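You operate a simulated robot arm through the tools that you are given. There is no shell and no other tool.

You run a simulated robot arm. Do the job below in one go: nothing can be reset, and whatever is moved stays where it is left.

TASK
Slide the heat lamp up, switch it to high and wait till both wet plates are dry.
Fine: lamp up before you switch on; once dry, switch off and slide the lamp down again; the plates never get too hot to touch. Where these are worked on the way, their far stop is far enough and under half their travel is too little: heat lamp.

Only the result counts: the job must be done as asked and must still hold three seconds after the hand-in. Knocking over, shifting, dropping, spilling or breaking anything else fails it.

THE ROBOT
A 6-joint arm with a fingered hand, fixed in place. Base frame: the origin is at the foot of the arm, x ahead of it, y to its left, z up. Units: m, degrees, N and s.
With the tool pointing down near the work surface it reaches from about 0.38 to 0.94 m from the base axis. Its first joint turns from -166.0 to 166.0 degrees. Payload 5 kg.
Tool frame: the origin (TCP) lies between the finger pads and is the grasp point; the fingertips stand 0.037 m ahead of it; z points along the fingers, y is the line along which they close. The gripper opens to 0.124 m. The gripper's body begins 0.043 m behind the TCP. The gripper is a hand of 3 fingers: y runs from the thumb to the fingers, the wrist lies at [-0.021, -0.125, -0.215] in the tool frame.
Orientation is told as [roll, pitch, yaw] about the base's x, y, z axes, in that order, counted from this pose: with the fingers straight down and the wrist toward the robot, the tool's x, y and z point along [0, 1, 0], [1, 0, 0] and [0, 0, -1] of the base frame.

THE INTERFACE
- The arm moves only by the tool nudge_tool. Its argument "series" is a list of rows, each a list of 6 numbers: the shift along the tool's x, y, z in units of 20 mm (1.0 is 20 mm), then the turn, a rotation vector about the tool's x, y, z in units of 8 degrees (1.0 is 8 degrees). In form: [[tx, ty, tz, rx, ry, rz], ...]. A call has 1 to 20 rows; each row shifts and turns the commanded pose from where the row before left it, along the tool's axes as they then stand. A call with a number of a shift or a turn outside -1 to 1 is refused whole. Each row takes 0.2 s and may step no farther than 0.05 m and 8.6 degrees from the row before; otherwise, the whole call is refused. A pose out of reach is approached as far as the arm can. The call stops where the force on the tool passes 90 N (or 10 N more than at its start, if that is more) or the arm is blocked; 0.2 s more then pass. In this call time passes only in rows, and 0.2 s behind the last. The reply holds the time, the measured pose of the TCP, the force on the tool along the base axes, the opening and the grip force, in the units named above and with some noise, with the torque about the TCP (base axes, N m) and any sound that the robot's microphone picked up, and new pictures: "pictures" is both (left out), scene, wrist or none.
- Cameras (640 x 400 px; columns grow to the right, rows downward): "scene" is fixed at [0.3973, 0.6477, 1.651]; the picture's right is [-0.96, -0.27, 0.00], its down [-0.14, 0.49, -0.86] and it looks along [0.23, -0.83, -0.51] (base axes); focal length 234 px, centre (320, 200). "wrist" rides on the gripper at [0.072, -0.104, -0.154] in the tool frame; the picture's right is [-0.83, 0.26, -0.49], its down [-0.51, -0.72, 0.47] and it looks along [-0.23, 0.64, 0.73] (tool axes); focal length 243 px, centre (320, 200). There is no depth. A picture from a camera that has moved, and an enlarged one, comes with that camera's place and axes in the base frame and with its lens. The place of the scene camera against the robot may be out by one fixed shift of up to 0.025 m in any direction.
- move_fingers(index, middle, thumb_bend, thumb_turn): sets how far each is bent, from 0 (flat) to 100 (curled in); at 30 the hand is open as for a grip, at 70 the pads meet at the TCP. One left out holds its place. A second passes; each finger stops where it meets its share of the squeeze, and holds until it gets a number again. It is the only way to open and close the hand. It gives what a move gives, with no picture; readings hold the bend of each and the force on the fingers (four entries, about 0 where the hand has none), thumb and palm. thumb_turn goes from beside the hand (0) to across from the fingers (100), as for a grip.
- zoom(camera, box): a new picture of the part [left, top, right, bottom] of that camera's present view, enlarged. The clock stands still meanwhile.
- hand_in(): hands the job in; it is judged then, once.

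Places have to be worked out from the pictures, the camera data and where the tool is seen. Open the gripper and draw the arm clear of the work before you hand the job in, unless the task says otherwise.

The tools are called after "Emit:" by a JSON object that holds its "api" and its "payload". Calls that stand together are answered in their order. nudge_tool: Moves the arm, as the interface text tells. Its arguments: {"type":"object","properties":{"series":{"type":"array"},"pictures":{"type":"string","enum":["both","scene","wrist","none"]}},"required":["series"]} The other tools are called the same way: move_fingers (index, middle, thumb_bend, thumb_turn) moves the fingers one by one; zoom (camera, box) takes an enlarged picture of a part of a camera's view; hand_in () hands the job in.

At the start:

```text
time_s: 0.0
eef_pos: [0.5069, -0.5441, 1.6432]
tcp_rot: [0.0, -0.1, 0.0]
ft_force: [-1.2, 0.0, -0.1]
torque: [0.03, 0.01, -0.01]
width: 0.1237
gripper_force: 0.0
shape: jaw
bend: [30.0, 30.0, 30.0, 98.0]
finger forces: [0.0, 0.0, 0.0, 0.0, 0.1, 0.0]
```

scene: 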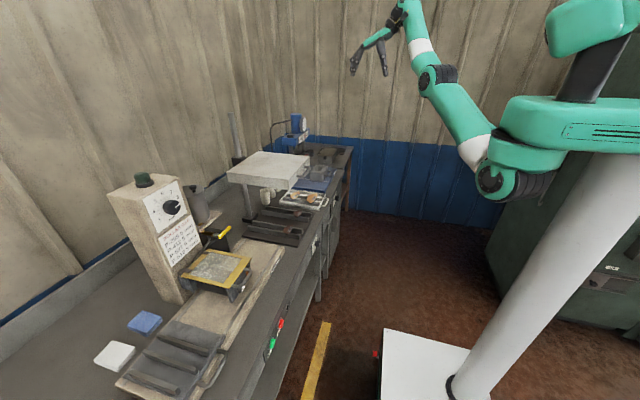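
wrist: 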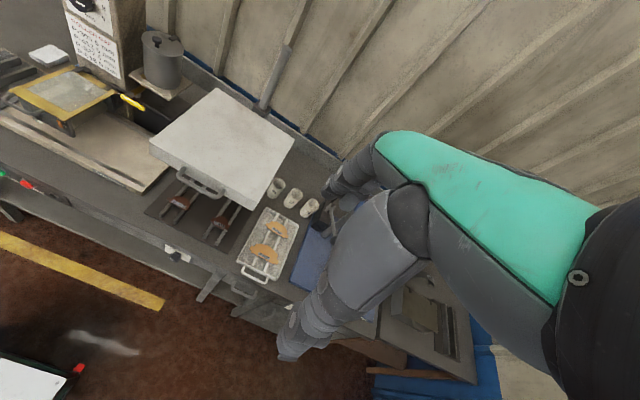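

I see a bench with a post-type machine with a dial, a square white plate on top of a column, and other apparatus; I need a closer look before moving. I zoom into several parts of both views.

Emit:
{"api": "zoom", "payload": {"camera": "scene", "box": [200, 90, 360, 260]}}

Emit:
{"api": "zoom", "payload": {"camera": "scene", "box": [90, 160, 290, 400]}}

Emit:
{"api": "zoom", "payload": {"camera": "wrist", "box": [130, 60, 350, 310]}}

Emit:
{"api": "zoom", "payload": {"camera": "wrist", "box": [0, 0, 220, 140]}}

```text
2.35 times, centred on (280, 175) of scene
camera zoom: at [0.3973, 0.6477, 1.651], right [-0.96, -0.27, 0.0], down [-0.14, 0.49, -0.86], along [0.23, -0.83, -0.51], focal length 550 px, centre (414, 259)
```

zoom: 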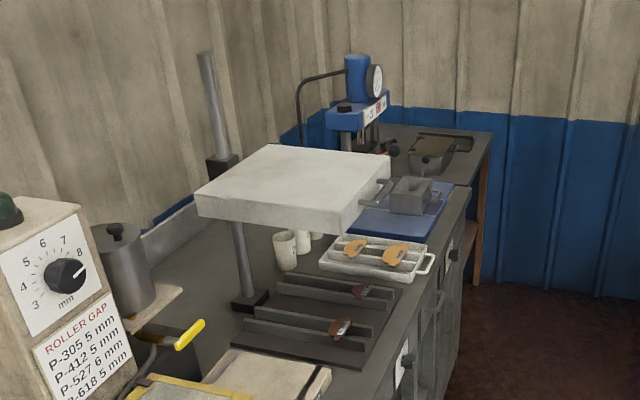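

```text
1.67 times, centred on (190, 280) of scene
camera zoom: at [0.3973, 0.6477, 1.651], right [-0.96, -0.27, 0.0], down [-0.14, 0.49, -0.86], along [0.23, -0.83, -0.51], focal length 389 px, centre (537, 67)
```

zoom: 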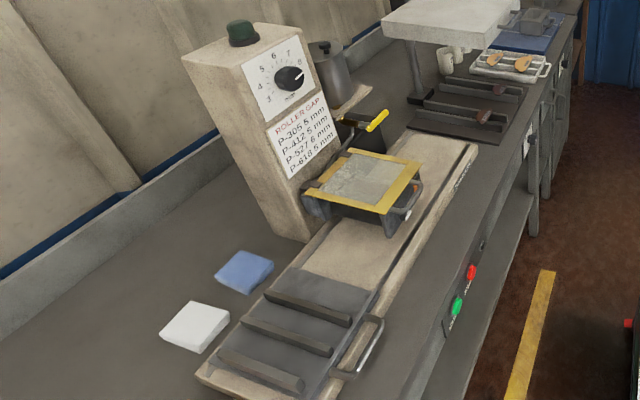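

```text
1.60 times, centred on (240, 185) of wrist
camera zoom: at [0.4037, -0.4718, 1.7961], right [0.26, -0.83, 0.49], down [-0.72, -0.51, -0.47], along [0.64, -0.23, -0.73], focal length 388 px, centre (448, 224)
```

zoom: 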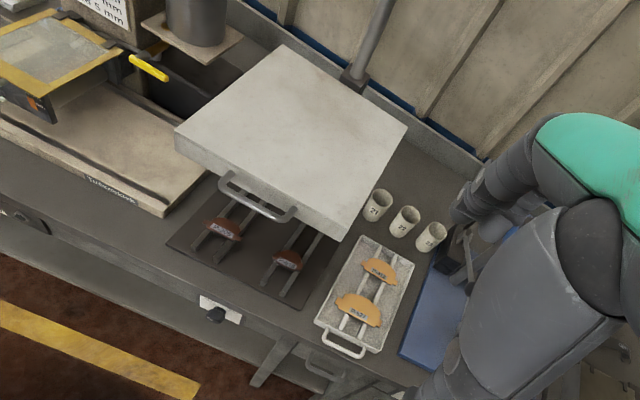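

```text
2.86 times, centred on (110, 70) of wrist
camera zoom: at [0.4037, -0.4718, 1.7961], right [0.26, -0.83, 0.49], down [-0.72, -0.51, -0.47], along [0.64, -0.23, -0.73], focal length 693 px, centre (920, 571)
```

zoom: 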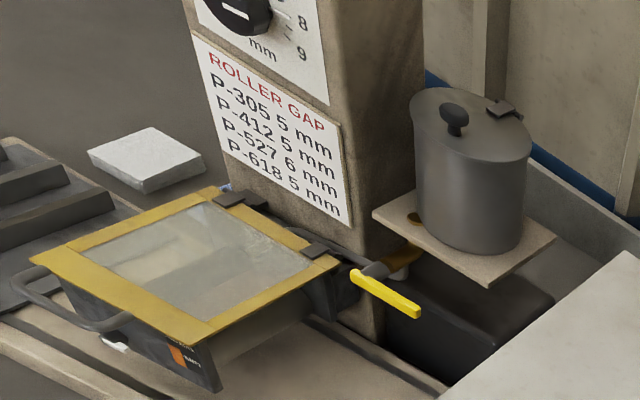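

The white slab on a vertical post with a front handle looks like the lamp, above a rack with two small plates; knobs are on the bench's front face. I zoom in further on the knob, the rack and the post.

Emit:
{"api": "zoom", "payload": {"camera": "wrist", "box": [150, 230, 230, 280]}}

Emit:
{"api": "zoom", "payload": {"camera": "wrist", "box": [150, 160, 310, 260]}}

Emit:
{"api": "zoom", "payload": {"camera": "scene", "box": [290, 190, 354, 260]}}

Emit:
{"api": "zoom", "payload": {"camera": "scene", "box": [215, 140, 335, 260]}}

Emit:
{"api": "zoom", "payload": {"camera": "scene", "box": [330, 0, 460, 100]}}

Emit:
{"api": "zoom", "payload": {"camera": "wrist", "box": [240, 20, 340, 180]}}

```text
8.00 times, centred on (190, 255) of wrist
camera zoom: at [0.4037, -0.4718, 1.7961], right [0.26, -0.83, 0.49], down [-0.72, -0.51, -0.47], along [0.64, -0.23, -0.73], focal length 1941 px, centre (1360, -240)
```

zoom: 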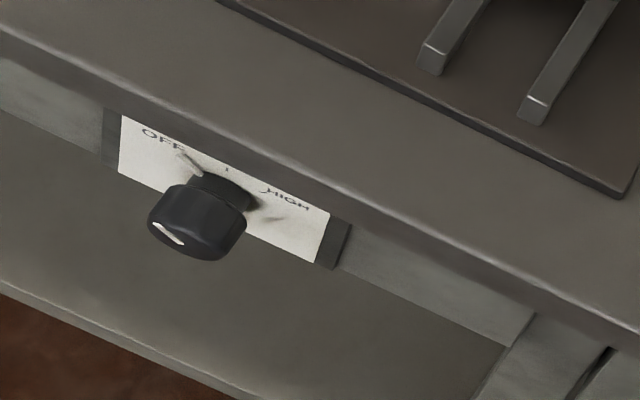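

```text
4.00 times, centred on (230, 210) of wrist
camera zoom: at [0.4037, -0.4718, 1.7961], right [0.26, -0.83, 0.49], down [-0.72, -0.51, -0.47], along [0.64, -0.23, -0.73], focal length 970 px, centre (680, 160)
```

zoom: 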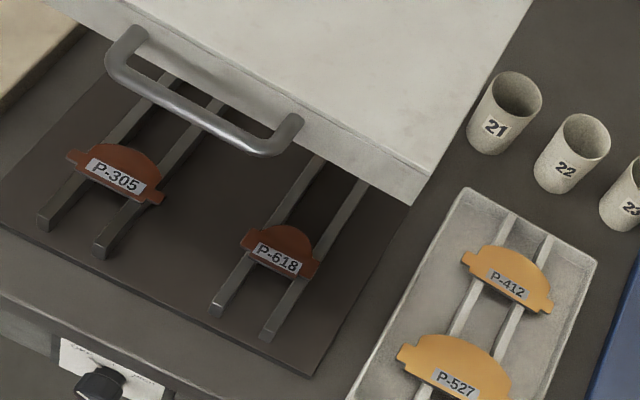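

```text
5.71 times, centred on (322, 225) of scene
camera zoom: at [0.3973, 0.6477, 1.651], right [-0.96, -0.27, 0.0], down [-0.14, 0.49, -0.86], along [0.23, -0.83, -0.51], focal length 1335 px, centre (309, 57)
```

zoom: 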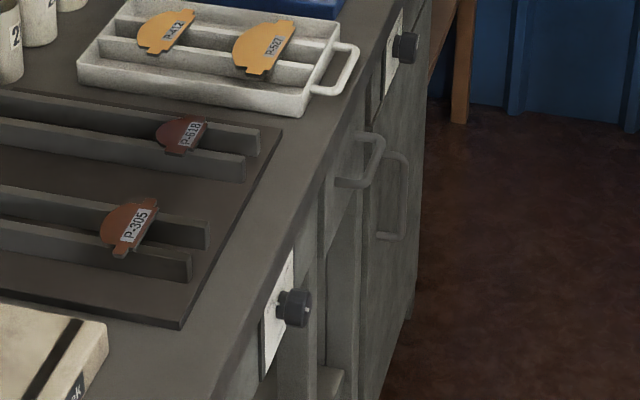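

```text
3.33 times, centred on (275, 200) of scene
camera zoom: at [0.3973, 0.6477, 1.651], right [-0.96, -0.27, 0.0], down [-0.14, 0.49, -0.86], along [0.23, -0.83, -0.51], focal length 779 px, centre (470, 200)
```

zoom: 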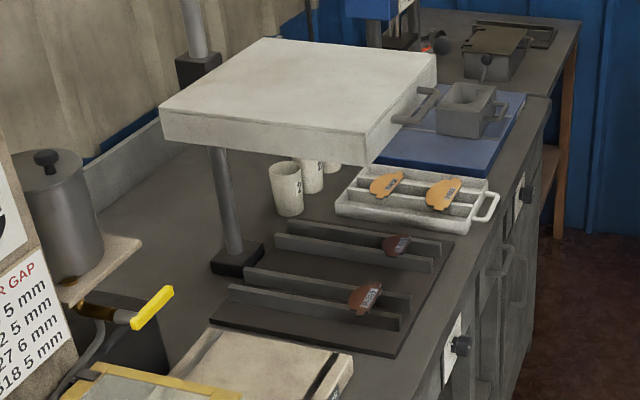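

```text
4.00 times, centred on (395, 50) of scene
camera zoom: at [0.3973, 0.6477, 1.651], right [-0.96, -0.27, 0.0], down [-0.14, 0.49, -0.86], along [0.23, -0.83, -0.51], focal length 934 px, centre (20, 800)
```

zoom: 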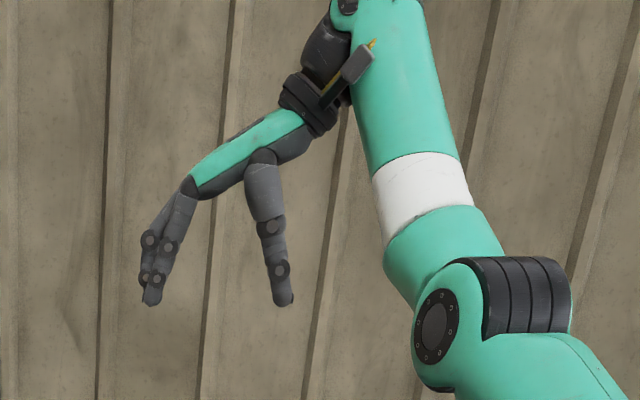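

```text
2.50 times, centred on (290, 100) of wrist
camera zoom: at [0.4037, -0.4718, 1.7961], right [0.26, -0.83, 0.49], down [-0.72, -0.51, -0.47], along [0.64, -0.23, -0.73], focal length 606 px, centre (395, 450)
```

zoom: 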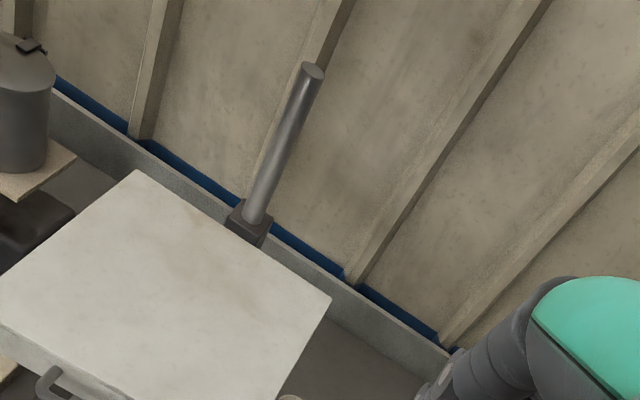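

The lamp's knob ("OFF … HIGH", on the bench's front) triangulates to about (0.69, -0.34, 0.75), and the lamp handle bar to about (0.747, -0.337, 1.193), running along y for some 0.1 m. I start turning the hand to point ahead (+x), half way first, and look at the other knob to be sure it is not the lamp's.

Emit:
{"api": "zoom", "payload": {"camera": "scene", "box": [310, 170, 350, 200]}}

Emit:
{"api": "nudge_tool", "payload": {"series": [[0, 0, 0, -1, 0, 0], [0, 0, 0, -1, 0, 0], [0, 0, 0, -1, 0, 0], [0, 0, 0, -1, 0, 0], [0, 0, 0, -1, 0, 0]]}}

```text
13.33 times, centred on (330, 185) of scene
camera zoom: at [0.3973, 0.6477, 1.651], right [-0.96, -0.27, 0.0], down [-0.14, 0.49, -0.86], along [0.23, -0.83, -0.51], focal length 3115 px, centre (187, 400)
```

zoom: 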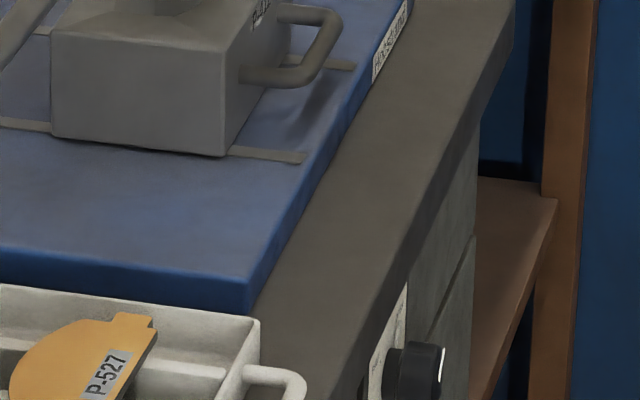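

```text
time_s: 1.2
eef_pos: [0.5076, -0.544, 1.6423]
tcp_rot: [0.0, -40.1, 0.1]
ft_force: [1.1, -0.1, -0.4]
torque: [0.02, 0.05, -0.03]
width: 0.1237
gripper_force: 0.0
shape: jaw
bend: [30.0, 30.0, 30.0, 98.0]
finger forces: [0.1, 0.1, 0.0, 0.0, 0.0, 0.0]
camera wrist: at [0.329, -0.4716, 1.6926], right [-0.12, -0.83, 0.55], down [-0.25, -0.51, -0.83], along [0.96, -0.23, -0.15], focal length 243 px, centre (320, 200)
```

scene: 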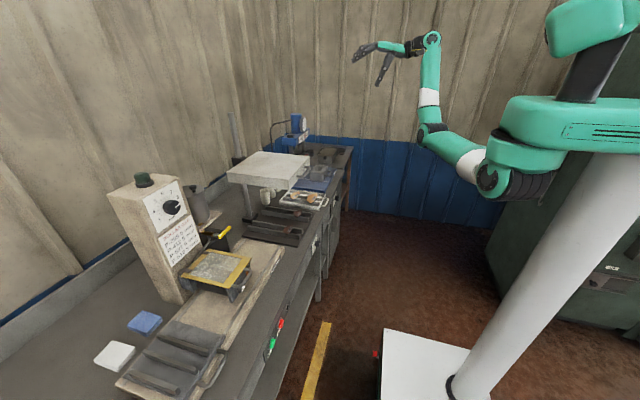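
wrist: 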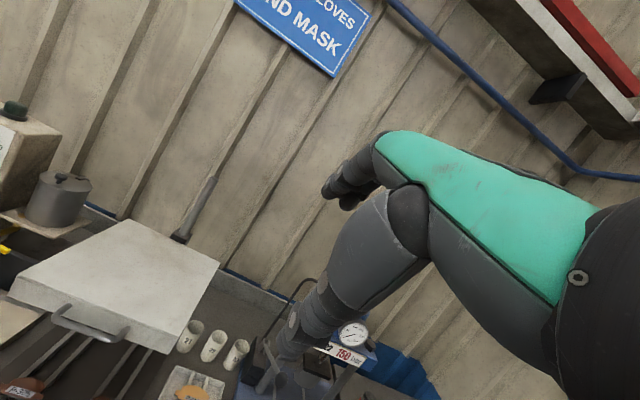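

The hand swings cleanly and pitch is -40. I continue to -90 in place, so the hand points along +x.

Emit:
{"api": "nudge_tool", "payload": {"series": [[0, 0, 0, -1, 0, 0], [0, 0, 0, -1, 0, 0], [0, 0, 0, -1, 0, 0], [0, 0, 0, -1, 0, 0], [0, 0, 0, -1, 0, 0], [0, 0, 0, -1, 0, 0], [0, 0, 0, -0.24, 0, 0]]}}

```text
time_s: 2.8
eef_pos: [0.5075, -0.5443, 1.6429]
tcp_rot: [-113.1, -90.1, 113.2]
ft_force: [-0.4, 0.0, -0.2]
torque: [0.01, -0.01, 0.01]
width: 0.124
gripper_force: 0.0
shape: jaw
bend: [30.0, 30.0, 30.0, 98.0]
finger forces: [0.0, 0.0, 0.0, 0.0, 0.0, 0.1]
camera wrist: at [0.355, -0.4712, 1.5383], right [-0.49, -0.83, 0.26], down [0.47, -0.51, -0.72], along [0.73, -0.23, 0.64], focal length 243 px, centre (320, 200)
```

scene: 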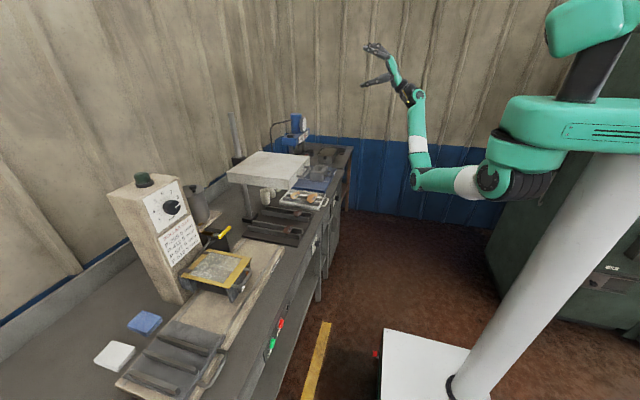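
wrist: 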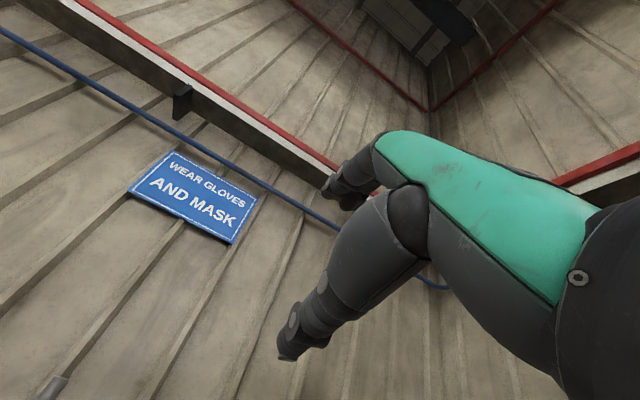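

The hand now points ahead with thumb below and fingers above; nothing was touched. I bring it down and to the left in free space, about 0.2 m in front of the lamp.

Emit:
{"api": "nudge_tool", "payload": {"series": [[0.52, -1, 0, 0, 0, 0], [0.52, -1, 0, 0, 0, 0], [0.52, -1, 0, 0, 0, 0], [0.52, -1, 0, 0, 0, 0], [0.52, -1, 0, 0, 0, 0], [0.52, -1, 0, 0, 0, 0], [0.52, -1, 0, 0, 0, 0], [0.52, -1, 0, 0, 0, 0], [0.52, -1, 0, 0, 0, 0], [0.52, -1, 0, 0, 0, 0], [0.52, -1, 0, 0, 0, 0], [0.52, -1, 0, 0, 0, 0], [0.52, -1, 0, 0, 0, 0], [0.52, -1, 0, 0, 0, 0], [0.52, -1, 0, 0, 0, 0], [0.52, -1, 0, 0, 0, 0], [0.52, -1, 0, 0, 0, 0], [0.52, -1, 0, 0, 0, 0], [0.52, -1, 0, 0, 0, 0], [0.52, -1, 0, 0, 0, 0]]}}

```text
time_s: 7.0
eef_pos: [0.5075, -0.3367, 1.2403]
tcp_rot: [-35.3, -89.8, 35.2]
ft_force: [0.6, 0.4, -1.0]
torque: [-0.03, 0.01, 0.01]
width: 0.1235
gripper_force: 0.1
shape: jaw
bend: [30.0, 30.0, 30.0, 98.0]
finger forces: [0.1, 0.0, 0.1, 0.0, 0.0, 0.0]
camera wrist: at [0.3543, -0.2646, 1.1359], right [-0.49, -0.83, 0.26], down [0.47, -0.51, -0.72], along [0.73, -0.23, 0.64], focal length 243 px, centre (320, 200)
```

scene: 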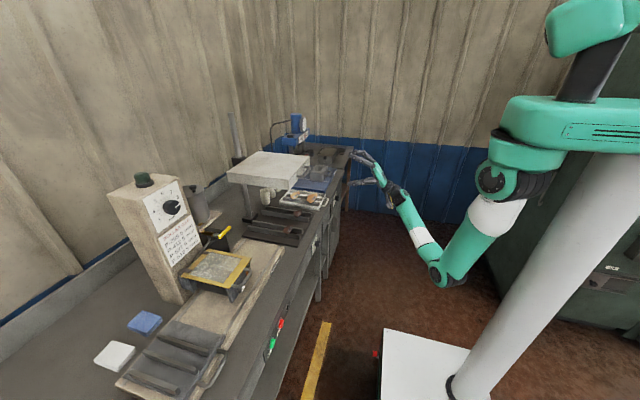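
wrist: 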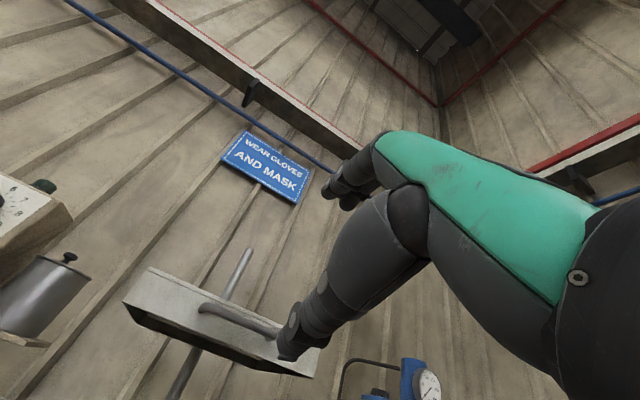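

The handle bar is visible ahead: by this view at z ≈ 1.20, left end y ≈ -0.28. I lower 0.042 m and go forward to x ≈ 0.65, stopping short of it for another look.

Emit:
{"api": "nudge_tool", "payload": {"series": [[0, -1, 0.6, 0, 0, 0], [0, -1, 1, 0, 0, 0], [0, 0, 1, 0, 0, 0], [0, 0, 1, 0, 0, 0], [0, 0, 1, 0, 0, 0], [0, 0, 1, 0, 0, 0], [0, 0, 1, 0, 0, 0]]}}

Emit:
{"api": "zoom", "payload": {"camera": "wrist", "box": [140, 140, 460, 400]}}

Emit:
{"api": "zoom", "payload": {"camera": "scene", "box": [260, 130, 420, 230]}}

```text
time_s: 8.6
eef_pos: [0.6379, -0.3362, 1.2045]
tcp_rot: [-25.9, -89.9, 25.9]
ft_force: [0.4, 0.0, -0.2]
torque: [0.01, -0.02, 0.04]
width: 0.124
gripper_force: 0.0
shape: jaw
bend: [30.0, 30.0, 30.0, 98.0]
finger forces: [0.0, 0.0, 0.0, 0.0, 0.0, 0.0]
camera wrist: at [0.4849, -0.2638, 1.0998], right [-0.49, -0.83, 0.26], down [0.47, -0.51, -0.72], along [0.73, -0.23, 0.64], focal length 243 px, centre (320, 200)
```

scene: 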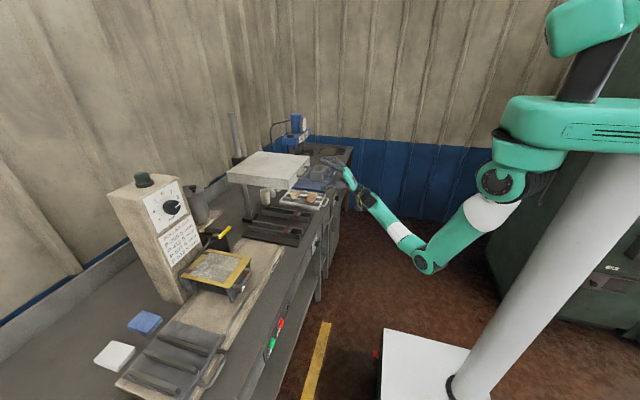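
wrist: 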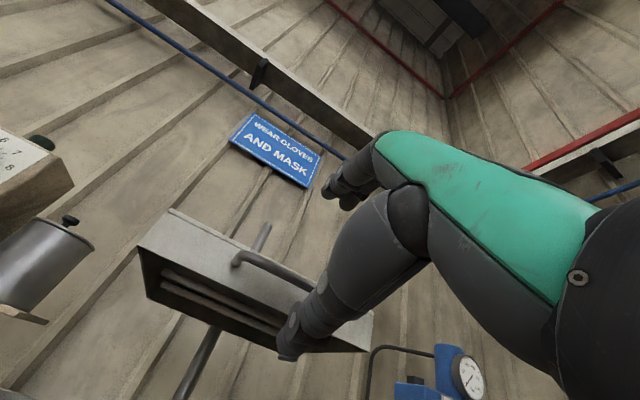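

```text
1.54 times, centred on (300, 270) of wrist
camera zoom: at [0.4849, -0.2638, 1.0998], right [-0.49, -0.83, 0.26], down [0.47, -0.51, -0.72], along [0.73, -0.23, 0.64], focal length 373 px, centre (351, 92)
```

zoom: 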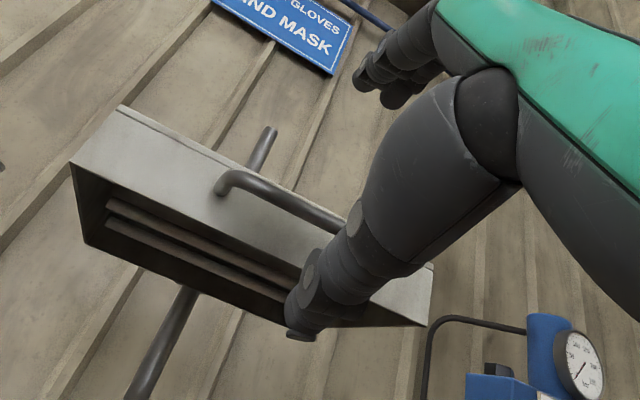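

```text
4.00 times, centred on (340, 180) of scene
camera zoom: at [0.3973, 0.6477, 1.651], right [-0.96, -0.27, 0.0], down [-0.14, 0.49, -0.86], along [0.23, -0.83, -0.51], focal length 934 px, centre (240, 280)
```

zoom: 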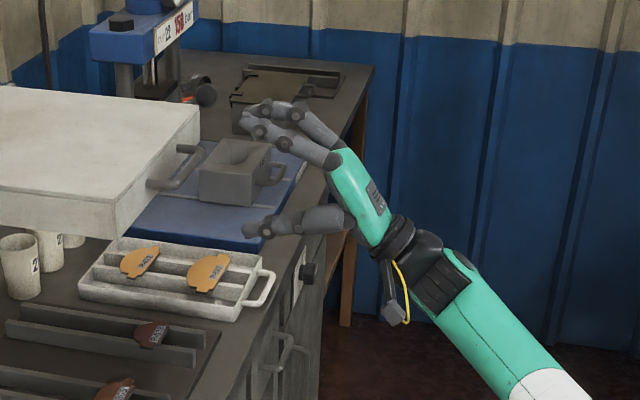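

The bar lies at z ≈ 1.198 between thumb (below) and fingers (above), with clearance to both. I go forward to about x = 0.725, lowering 4 mm, with force stop guarding against contact with the slab.

Emit:
{"api": "nudge_tool", "payload": {"series": [[0, -0.2, 0.8, 0, 0, 0], [0, 0, 0.8, 0, 0, 0], [0, 0, 0.8, 0, 0, 0], [0, 0, 0.8, 0, 0, 0], [0, 0, 0.5, 0, 0, 0], [0, 0, 0.5, 0, 0, 0]]}}

Emit:
{"api": "zoom", "payload": {"camera": "scene", "box": [260, 130, 380, 205]}}

Emit:
{"api": "zoom", "payload": {"camera": "wrist", "box": [180, 150, 440, 370]}}

```text
time_s: 10.0
eef_pos: [0.7225, -0.3362, 1.198]
tcp_rot: [-3.6, -89.9, 3.5]
ft_force: [0.3, -0.5, -0.1]
torque: [0.02, 0.01, 0.01]
width: 0.1241
gripper_force: 0.1
shape: jaw
bend: [30.0, 30.0, 30.0, 98.0]
finger forces: [0.0, 0.0, 0.1, 0.0, 0.0, 0.0]
camera wrist: at [0.5696, -0.2639, 1.0945], right [-0.49, -0.83, 0.26], down [0.47, -0.51, -0.72], along [0.73, -0.23, 0.64], focal length 243 px, centre (320, 200)
```

scene: 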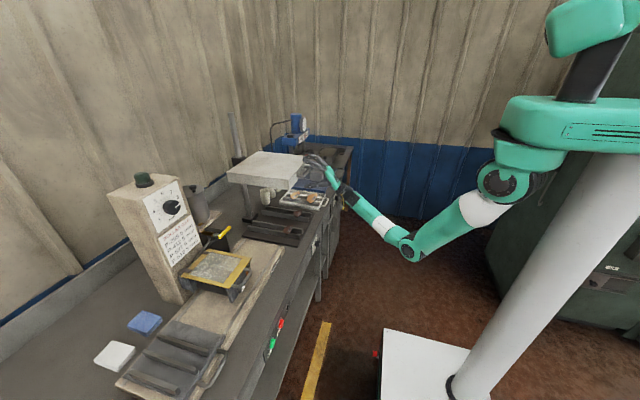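
wrist: 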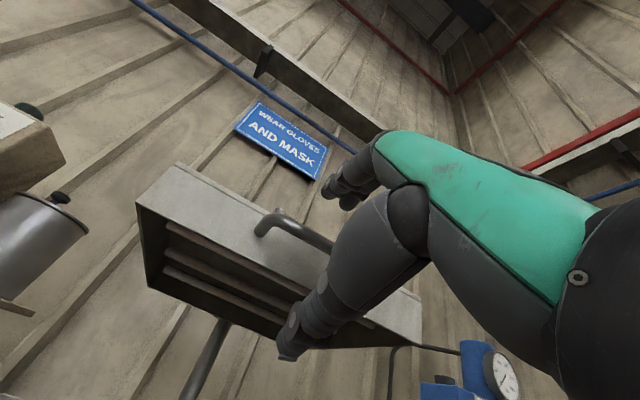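

```text
5.33 times, centred on (320, 168) of scene
camera zoom: at [0.3973, 0.6477, 1.651], right [-0.96, -0.27, 0.0], down [-0.14, 0.49, -0.86], along [0.23, -0.83, -0.51], focal length 1246 px, centre (320, 373)
```

zoom: 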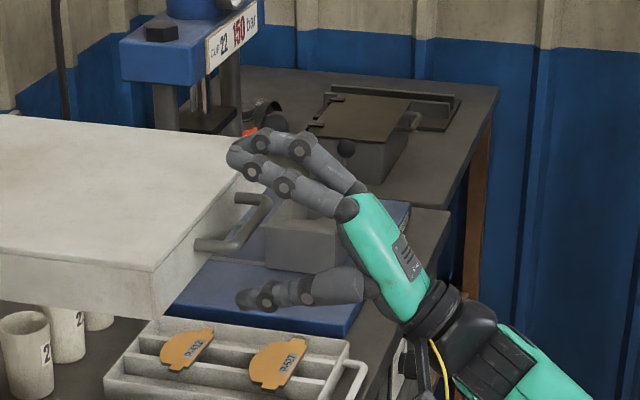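

```text
1.82 times, centred on (310, 260) of wrist
camera zoom: at [0.5696, -0.2639, 1.0945], right [-0.49, -0.83, 0.26], down [0.47, -0.51, -0.72], along [0.73, -0.23, 0.64], focal length 441 px, centre (338, 91)
```

zoom: 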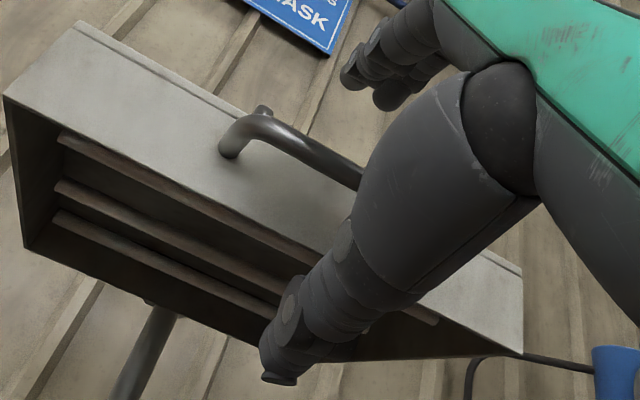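

The bar is about 18 mm ahead of the TCP and a few mm below it; the slab's front face is near x = 0.773. I shift 5 mm forward and 6 mm down, then close the fingers and thumb around the bar.

Emit:
{"api": "nudge_tool", "payload": {"series": [[0, -0.3, 0.25, 0, 0, 0]], "pictures": "none"}}

Emit:
{"api": "move_fingers", "payload": {"index": 55, "middle": 55, "thumb_bend": 55}}

Emit:
{"api": "zoom", "payload": {"camera": "scene", "box": [260, 130, 380, 205]}}

Emit:
{"api": "zoom", "payload": {"camera": "wrist", "box": [180, 150, 440, 370]}}

```text
time_s: 10.4
eef_pos: [0.7274, -0.3353, 1.1916]
tcp_rot: [1.2, -89.9, -1.2]
ft_force: [-0.9, 0.1, -0.4]
torque: [-0.02, -0.02, 0.04]
width: 0.124
gripper_force: 0.1
shape: jaw
bend: [30.0, 30.0, 30.0, 98.0]
finger forces: [0.0, 0.1, 0.0, 0.0, 0.0, 0.0]
```

```text
time_s: 11.4
eef_pos: [0.7277, -0.3351, 1.192]
tcp_rot: [-6.6, -89.8, 6.7]
ft_force: [0.2, 0.0, -0.1]
torque: [-0.03, -0.02, 0.0]
width: 0.053
gripper_force: 0.1
shape: fingers
bend: [55.0, 55.0, 55.0, 98.0]
finger forces: [0.0, 0.0, 0.1, 0.0, 0.0, 0.0]
```

```text
5.33 times, centred on (320, 168) of scene
camera zoom: at [0.3973, 0.6477, 1.651], right [-0.96, -0.27, 0.0], down [-0.14, 0.49, -0.86], along [0.23, -0.83, -0.51], focal length 1246 px, centre (320, 373)
```

zoom: 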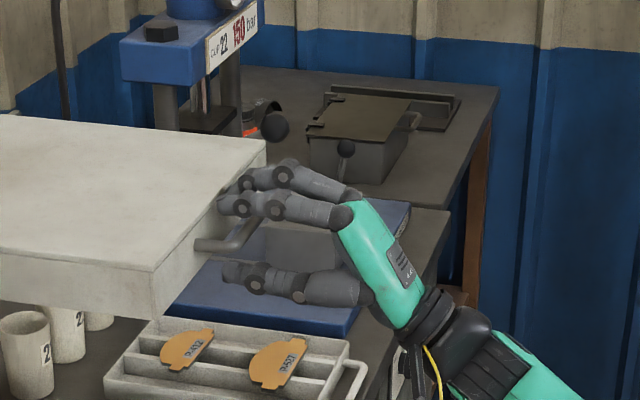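

```text
1.82 times, centred on (310, 260) of wrist
camera zoom: at [0.5742, -0.2628, 1.0876], right [-0.49, -0.83, 0.26], down [0.47, -0.51, -0.72], along [0.73, -0.23, 0.64], focal length 441 px, centre (338, 91)
```

zoom: 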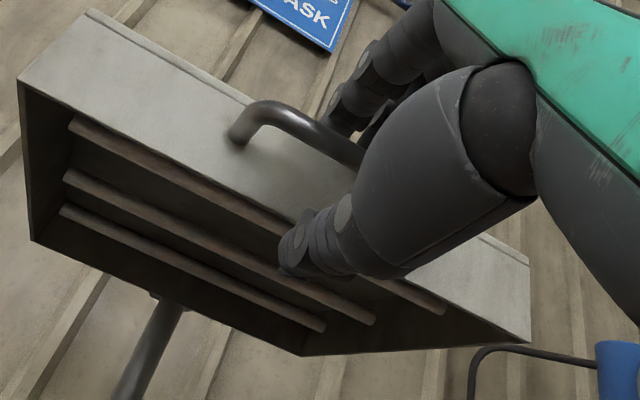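

At bend 55 the bar sits between fingers (above) and thumb (below) with no contact. I close fully on it.

Emit:
{"api": "move_fingers", "payload": {"index": 70, "middle": 70, "thumb_bend": 70}}

Emit:
{"api": "zoom", "payload": {"camera": "scene", "box": [260, 130, 380, 205]}}

Emit:
{"api": "zoom", "payload": {"camera": "wrist", "box": [180, 150, 440, 370]}}

```text
time_s: 12.4
eef_pos: [0.7284, -0.3351, 1.1922]
tcp_rot: [-59.7, -90.0, 59.8]
ft_force: [5.2, -0.6, 9.9]
torque: [0.03, -0.09, 0.01]
width: 0.015
gripper_force: 5.9
shape: fingers
bend: [65.0, 68.0, 70.0, 98.0]
finger forces: [8.2, 2.9, 0.1, 0.0, 0.1, 0.0]
```

```text
5.33 times, centred on (320, 168) of scene
camera zoom: at [0.3973, 0.6477, 1.651], right [-0.96, -0.27, 0.0], down [-0.14, 0.49, -0.86], along [0.23, -0.83, -0.51], focal length 1246 px, centre (320, 373)
```

zoom: 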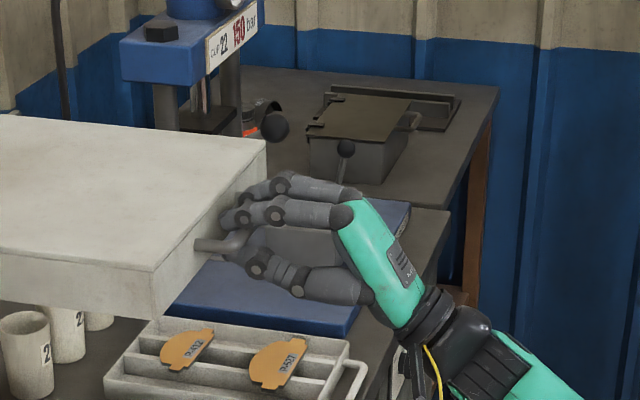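

```text
1.82 times, centred on (310, 260) of wrist
camera zoom: at [0.5742, -0.2628, 1.0882], right [-0.49, -0.83, 0.26], down [0.47, -0.51, -0.72], along [0.73, -0.23, 0.64], focal length 441 px, centre (338, 91)
```

zoom: 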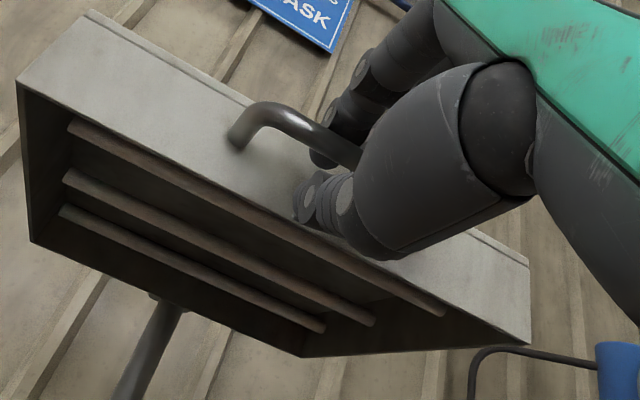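

The fingers rest on the bar from above (10 N); the thumb does not yet touch. I bend the thumb further to complete the grip.

Emit:
{"api": "move_fingers", "payload": {"thumb_bend": 80}}

Emit:
{"api": "nudge_tool", "payload": {"series": [[0, 0.2, 0, 0, 0, 0], [0, 0.3, 0, 0, 0, 0], [0, 0.5, 0, 0, 0, 0]]}}

Emit:
{"api": "zoom", "payload": {"camera": "scene", "box": [220, 130, 380, 230]}}

```text
time_s: 13.4
eef_pos: [0.7276, -0.3351, 1.19]
tcp_rot: [-0.5, -90.0, 0.6]
ft_force: [9.4, -1.9, 3.7]
torque: [-0.02, 0.06, -0.07]
width: 0.0046
gripper_force: 10.0
shape: fingers
bend: [64.0, 68.0, 76.0, 97.0]
finger forces: [7.9, 2.9, 0.1, 0.0, 9.7, 0.1]
```

```text
time_s: 14.2
eef_pos: [0.7276, -0.335, 1.2127]
tcp_rot: [-38.1, -89.9, 38.2]
ft_force: [16.4, 1.8, -0.9]
torque: [-0.09, 0.15, -0.03]
width: 0.0046
gripper_force: 11.2
shape: fingers
bend: [65.0, 69.0, 76.0, 97.0]
finger forces: [7.4, 4.0, 0.0, 0.0, 10.7, 0.0]
camera wrist: at [0.5738, -0.2635, 1.1082], right [-0.49, -0.83, 0.26], down [0.47, -0.51, -0.72], along [0.73, -0.23, 0.64], focal length 243 px, centre (320, 200)
```

scene: 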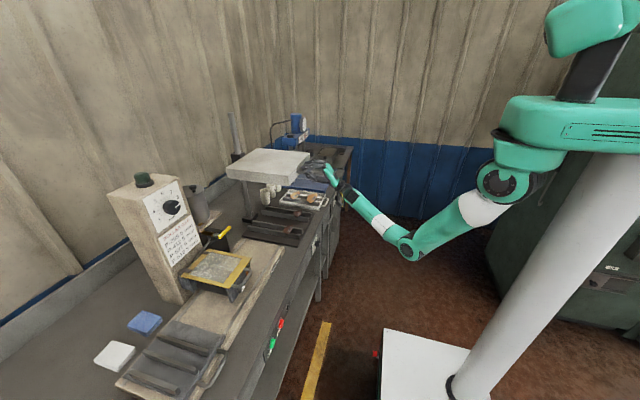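
wrist: 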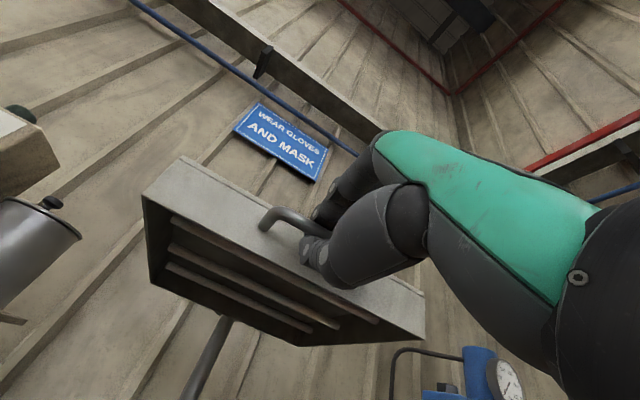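

```text
4.00 times, centred on (300, 180) of scene
camera zoom: at [0.3973, 0.6477, 1.651], right [-0.96, -0.27, 0.0], down [-0.14, 0.49, -0.86], along [0.23, -0.83, -0.51], focal length 934 px, centre (400, 280)
```

zoom: 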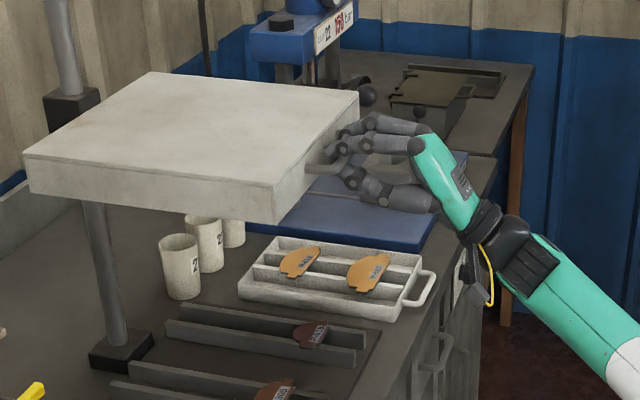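

The lamp rises with the hand (slab visibly higher, little force). I keep lifting in small steps.

Emit:
{"api": "nudge_tool", "payload": {"series": [[0, 0.5, 0, 0, 0, 0], [0, 0.5, 0, 0, 0, 0], [0, 0.5, 0, 0, 0, 0], [0, 0.5, 0, 0, 0, 0], [0, 0.5, 0, 0, 0, 0], [0, 0.5, 0, 0, 0, 0], [0, 0.5, 0, 0, 0, 0], [0, 0.5, 0, 0, 0, 0]]}}

Emit:
{"api": "zoom", "payload": {"camera": "scene", "box": [210, 100, 370, 230]}}

```text
time_s: 16.0
eef_pos: [0.7284, -0.3352, 1.294]
tcp_rot: [-131.1, -89.8, 131.2]
ft_force: [1.0, -0.8, -0.7]
torque: [-0.06, 0.03, -0.03]
width: 0.0031
gripper_force: 8.1
shape: fingers
bend: [66.0, 69.0, 76.0, 97.0]
finger forces: [5.8, 1.5, 0.1, 0.0, 9.1, 0.0]
camera wrist: at [0.5756, -0.2635, 1.1899], right [-0.49, -0.83, 0.26], down [0.47, -0.51, -0.72], along [0.73, -0.23, 0.64], focal length 243 px, centre (320, 200)
```

scene: 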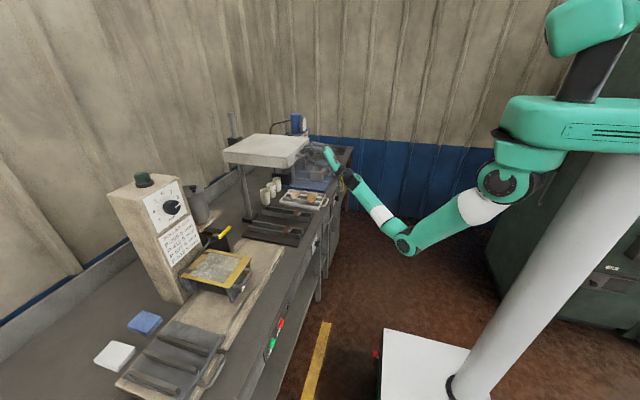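
wrist: 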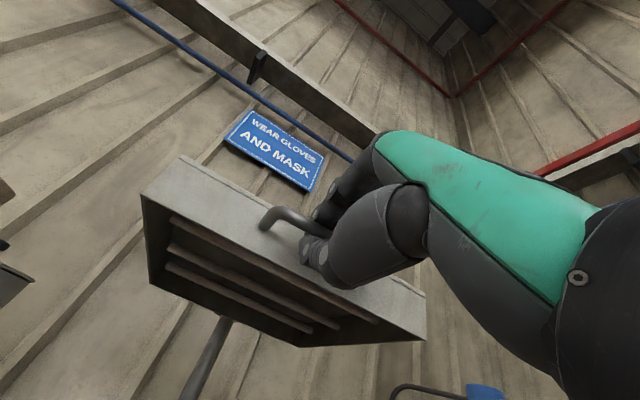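

```text
3.08 times, centred on (290, 165) of scene
camera zoom: at [0.3973, 0.6477, 1.651], right [-0.96, -0.27, 0.0], down [-0.14, 0.49, -0.86], along [0.23, -0.83, -0.51], focal length 719 px, centre (412, 308)
```

zoom: 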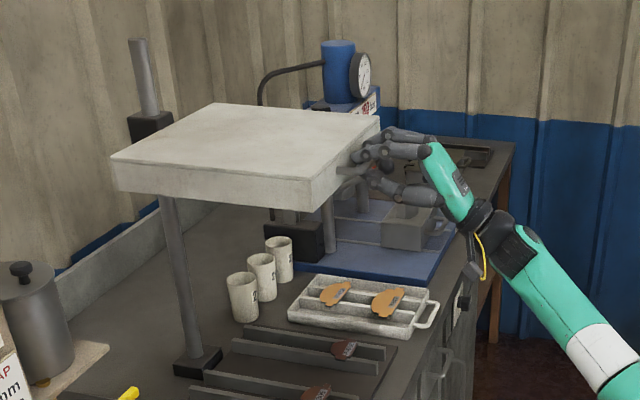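

The lamp has risen about 0.1 m and the post still stands out above it. I go on, in smaller steps, watching for the stop.

Emit:
{"api": "nudge_tool", "payload": {"series": [[0, 0.4, 0, 0, 0, 0], [0, 0.4, 0, 0, 0, 0], [0, 0.4, 0, 0, 0, 0], [0, 0.4, 0, 0, 0, 0], [0, 0.4, 0, 0, 0, 0]], "pictures": "none"}}

Emit:
{"api": "zoom", "payload": {"camera": "scene", "box": [210, 100, 370, 230]}}

```text
time_s: 17.2
eef_pos: [0.7295, -0.3365, 1.3293]
tcp_rot: [13.1, -89.6, -13.1]
ft_force: [-6.2, 1.5, -29.8]
torque: [-0.29, 0.47, 0.11]
width: 0.009
gripper_force: 12.3
shape: fingers
bend: [70.0, 70.0, 72.0, 96.0]
finger forces: [0.0, 0.0, 0.1, 0.0, 24.0, 0.0]
```

```text
3.08 times, centred on (290, 165) of scene
camera zoom: at [0.3973, 0.6477, 1.651], right [-0.96, -0.27, 0.0], down [-0.14, 0.49, -0.86], along [0.23, -0.83, -0.51], focal length 719 px, centre (412, 308)
```

zoom: 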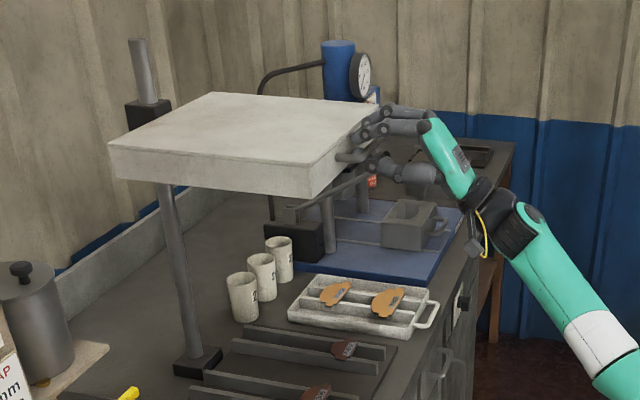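

The upward push now meets about 30 N, which suggests the top stop at some 0.13 m of lift. I push a few mm more to confirm.

Emit:
{"api": "nudge_tool", "payload": {"series": [[0, 0.2, 0, 0, 0, 0], [0, 0.15, 0, 0, 0, 0]], "pictures": "none"}}

Emit:
{"api": "zoom", "payload": {"camera": "scene", "box": [210, 100, 370, 230]}}

```text
time_s: 17.8
eef_pos: [0.7285, -0.3367, 1.338]
tcp_rot: [17.5, -89.6, -17.6]
ft_force: [-9.9, 2.0, -37.8]
torque: [-0.36, 0.67, 0.13]
width: 0.0159
gripper_force: 15.2
shape: fingers
bend: [70.0, 70.0, 69.0, 96.0]
finger forces: [0.0, 0.1, 0.0, 0.0, 31.0, 0.1]
```

```text
3.08 times, centred on (290, 165) of scene
camera zoom: at [0.3973, 0.6477, 1.651], right [-0.96, -0.27, 0.0], down [-0.14, 0.49, -0.86], along [0.23, -0.83, -0.51], focal length 719 px, centre (412, 308)
```

zoom: 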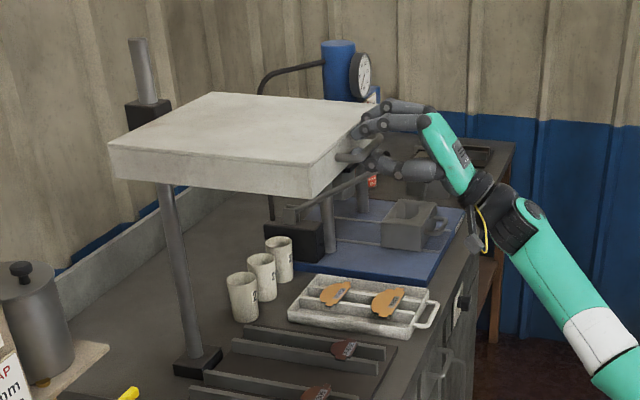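

The slab did not move, so the lamp is at its top stop. I ease off about 11 mm, open the hand and check the lamp stays up.

Emit:
{"api": "nudge_tool", "payload": {"series": [[0, -0.3, 0, 0, 0, 0], [0, -0.25, 0, 0, 0, 0]], "pictures": "none"}}

Emit:
{"api": "move_fingers", "payload": {"index": 30, "middle": 30, "thumb_bend": 30}}

Emit:
{"api": "zoom", "payload": {"camera": "scene", "box": [210, 100, 370, 230]}}

```text
time_s: 18.4
eef_pos: [0.7302, -0.3362, 1.3284]
tcp_rot: [12.4, -90.0, -12.3]
ft_force: [8.0, -1.0, -19.4]
torque: [-0.18, 0.17, -0.06]
width: 0.008
gripper_force: 10.0
shape: fingers
bend: [70.0, 70.0, 71.0, 97.0]
finger forces: [0.0, 0.0, 0.0, 0.1, 20.6, 0.0]
```

```text
time_s: 19.4
eef_pos: [0.7287, -0.3363, 1.3297]
tcp_rot: [-11.7, -90.0, 11.8]
ft_force: [1.0, 0.0, -0.1]
torque: [0.04, 0.05, 0.02]
width: 0.1283
gripper_force: 0.1
shape: fingers
bend: [30.0, 30.0, 30.0, 97.0]
finger forces: [0.0, 0.0, 0.1, 0.0, 0.0, 0.1]
```

```text
3.08 times, centred on (290, 165) of scene
camera zoom: at [0.3973, 0.6477, 1.651], right [-0.96, -0.27, 0.0], down [-0.14, 0.49, -0.86], along [0.23, -0.83, -0.51], focal length 719 px, centre (412, 308)
```

zoom: 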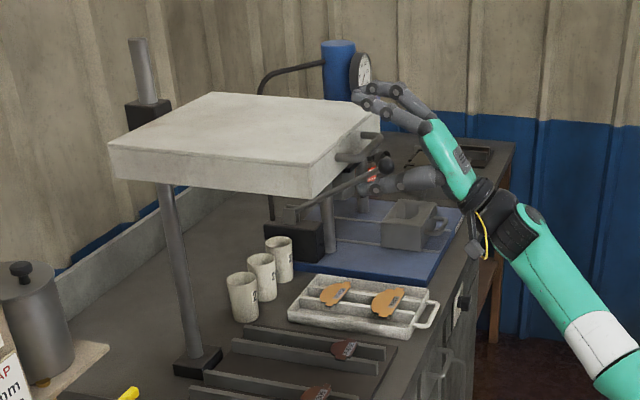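

The lamp stays up on its own and the hand is clear of the bar. I back straight out and descend in front of the bench toward the knob.

Emit:
{"api": "nudge_tool", "payload": {"series": [[0, 0, -0.6, 0, 0, 0], [0, 0, -1, 0, 0, 0], [0, 0, -1, 0, 0, 0], [0, 0, -1, 0, 0, 0], [0, 0, -1, 0, 0, 0], [0, 0, -1, 0, 0, 0], [0, 0, -1, 0, 0, 0], [0, 0, -1, 0, 0, 0], [0, 0, -1, 0, 0, 0], [0, 0, -1, 0, 0, 0], [0, 0, -0.4, 0, 0, 0]], "pictures": "none"}}

Emit:
{"api": "nudge_tool", "payload": {"series": [[0, -1, 0, 0, 0, 0], [0, -1, 0, 0, 0, 0], [0, -1, 0, 0, 0, 0], [0, -1, 0, 0, 0, 0], [0, -1, 0, 0, 0, 0], [0, -1, 0, 0, 0, 0], [0, -1, 0, 0, 0, 0], [0, -1, 0, 0, 0, 0], [0, -1, 0, 0, 0, 0], [0, -1, 0, 0, 0, 0], [0, -1, 0, 0, 0, 0], [0, -1, 0, 0, 0, 0], [0, -1, 0, 0, 0, 0], [0, -1, 0, 0, 0, 0], [0, -1, 0, 0, 0, 0], [0, -1, 0, 0, 0, 0], [0, -1, 0, 0, 0, 0], [0, -1, 0, 0, 0, 0], [0, -1, 0, 0, 0, 0], [0, -1, 0, 0, 0, 0]]}}

```text
time_s: 21.8
eef_pos: [0.5275, -0.3373, 1.3292]
tcp_rot: [6.7, -89.9, -6.5]
ft_force: [-0.2, 0.3, -0.6]
torque: [0.05, 0.04, 0.0]
width: 0.1283
gripper_force: 0.0
shape: fingers
bend: [30.0, 30.0, 30.0, 97.0]
finger forces: [0.0, 0.1, 0.1, 0.1, 0.1, 0.1]
```

```text
time_s: 26.0
eef_pos: [0.5258, -0.3351, 0.9301]
tcp_rot: [-27.8, -89.8, 27.9]
ft_force: [-0.7, 0.2, -0.4]
torque: [-0.04, 0.04, -0.02]
width: 0.1285
gripper_force: 0.1
shape: fingers
bend: [30.0, 30.0, 30.0, 97.0]
finger forces: [0.0, 0.0, 0.0, 0.1, 0.1, 0.1]
camera wrist: at [0.3723, -0.2624, 0.8261], right [-0.49, -0.83, 0.26], down [0.47, -0.51, -0.72], along [0.73, -0.23, 0.64], focal length 243 px, centre (320, 200)
```

scene: 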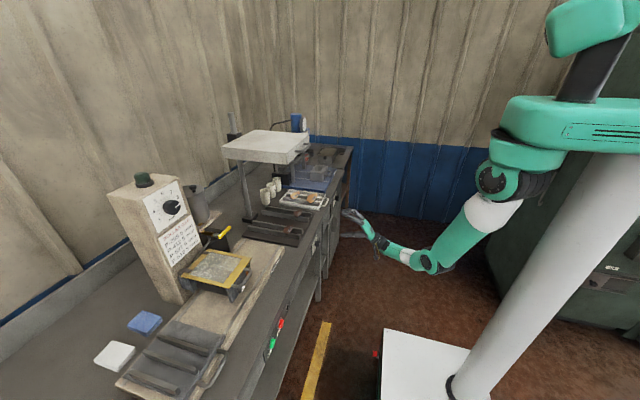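
wrist: 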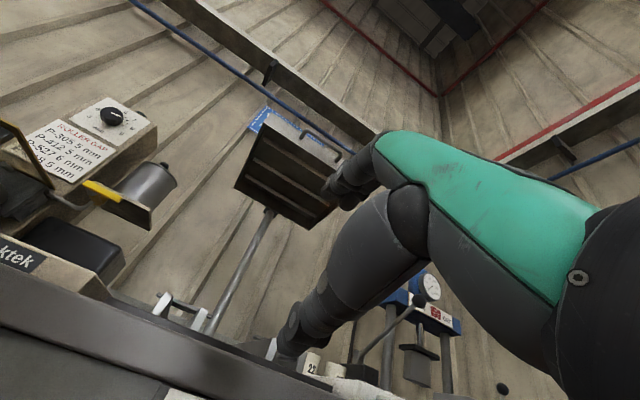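

The lamp is up and stays so. I continue down to about z = 0.76 to view the knob panel from the front.

Emit:
{"api": "nudge_tool", "payload": {"series": [[0, -1, 0, 0, 0, 0], [0, -1, 0, 0, 0, 0], [0, -1, 0, 0, 0, 0], [0, -1, 0, 0, 0, 0], [0, -1, 0, 0, 0, 0], [0, -1, 0, 0, 0, 0], [0, -1, 0, 0, 0, 0], [0, -1, 0, 0, 0, 0], [0, -0.6, 0, 0, 0, 0]]}}

Emit:
{"api": "zoom", "payload": {"camera": "scene", "box": [280, 190, 400, 270]}}

Emit:
{"api": "zoom", "payload": {"camera": "wrist", "box": [160, 240, 360, 380]}}

```text
time_s: 28.0
eef_pos: [0.5098, -0.319, 0.8626]
tcp_rot: [-25.2, -89.8, 25.3]
ft_force: [0.5, 0.3, -0.5]
torque: [-0.01, -0.01, 0.01]
width: 0.1285
gripper_force: 0.0
shape: fingers
bend: [30.0, 30.0, 30.0, 97.0]
finger forces: [0.0, 0.0, 0.0, 0.0, 0.0, 0.0]
out of reach, approached as far as the arm can: row 3, 4, 5, 6, 7, 8, 9
camera wrist: at [0.3553, -0.2465, 0.7585], right [-0.49, -0.83, 0.26], down [0.47, -0.51, -0.72], along [0.73, -0.23, 0.64], focal length 243 px, centre (320, 200)
```

scene: 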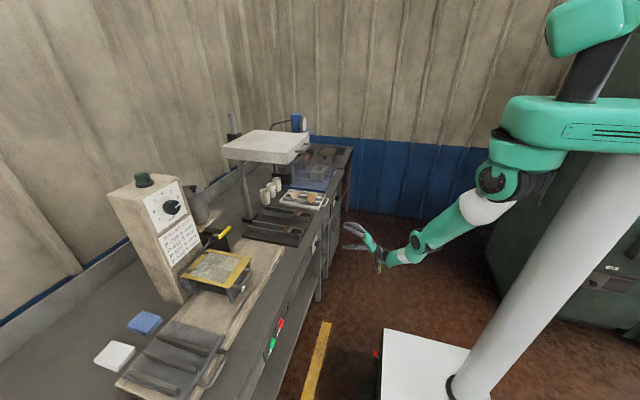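
wrist: 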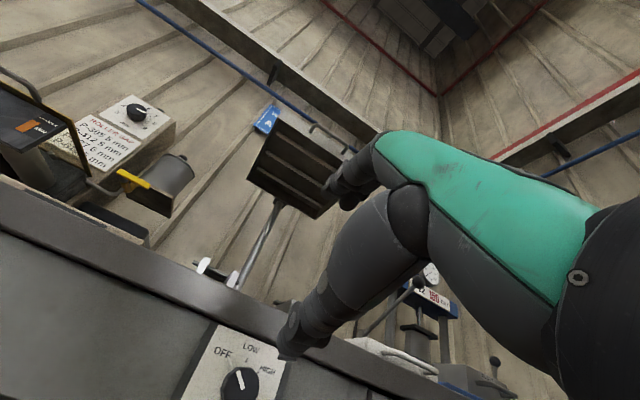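

```text
5.00 times, centred on (340, 230) of scene
camera zoom: at [0.3973, 0.6477, 1.651], right [-0.96, -0.27, 0.0], down [-0.14, 0.49, -0.86], along [0.23, -0.83, -0.51], focal length 1168 px, centre (220, 50)
```

zoom: 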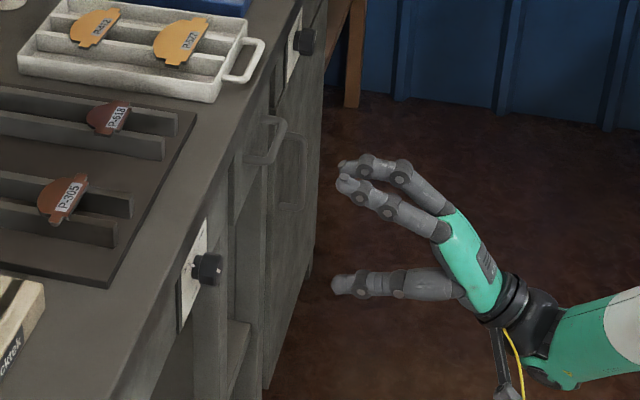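

```text
2.86 times, centred on (260, 310) of wrist
camera zoom: at [0.3553, -0.2465, 0.7585], right [-0.49, -0.83, 0.26], down [0.47, -0.51, -0.72], along [0.73, -0.23, 0.64], focal length 693 px, centre (491, -114)
```

zoom: 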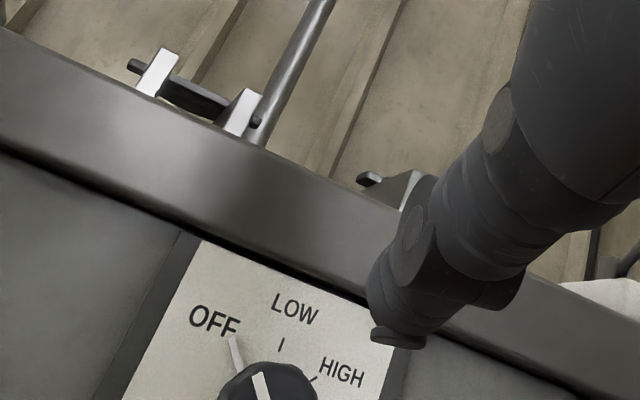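

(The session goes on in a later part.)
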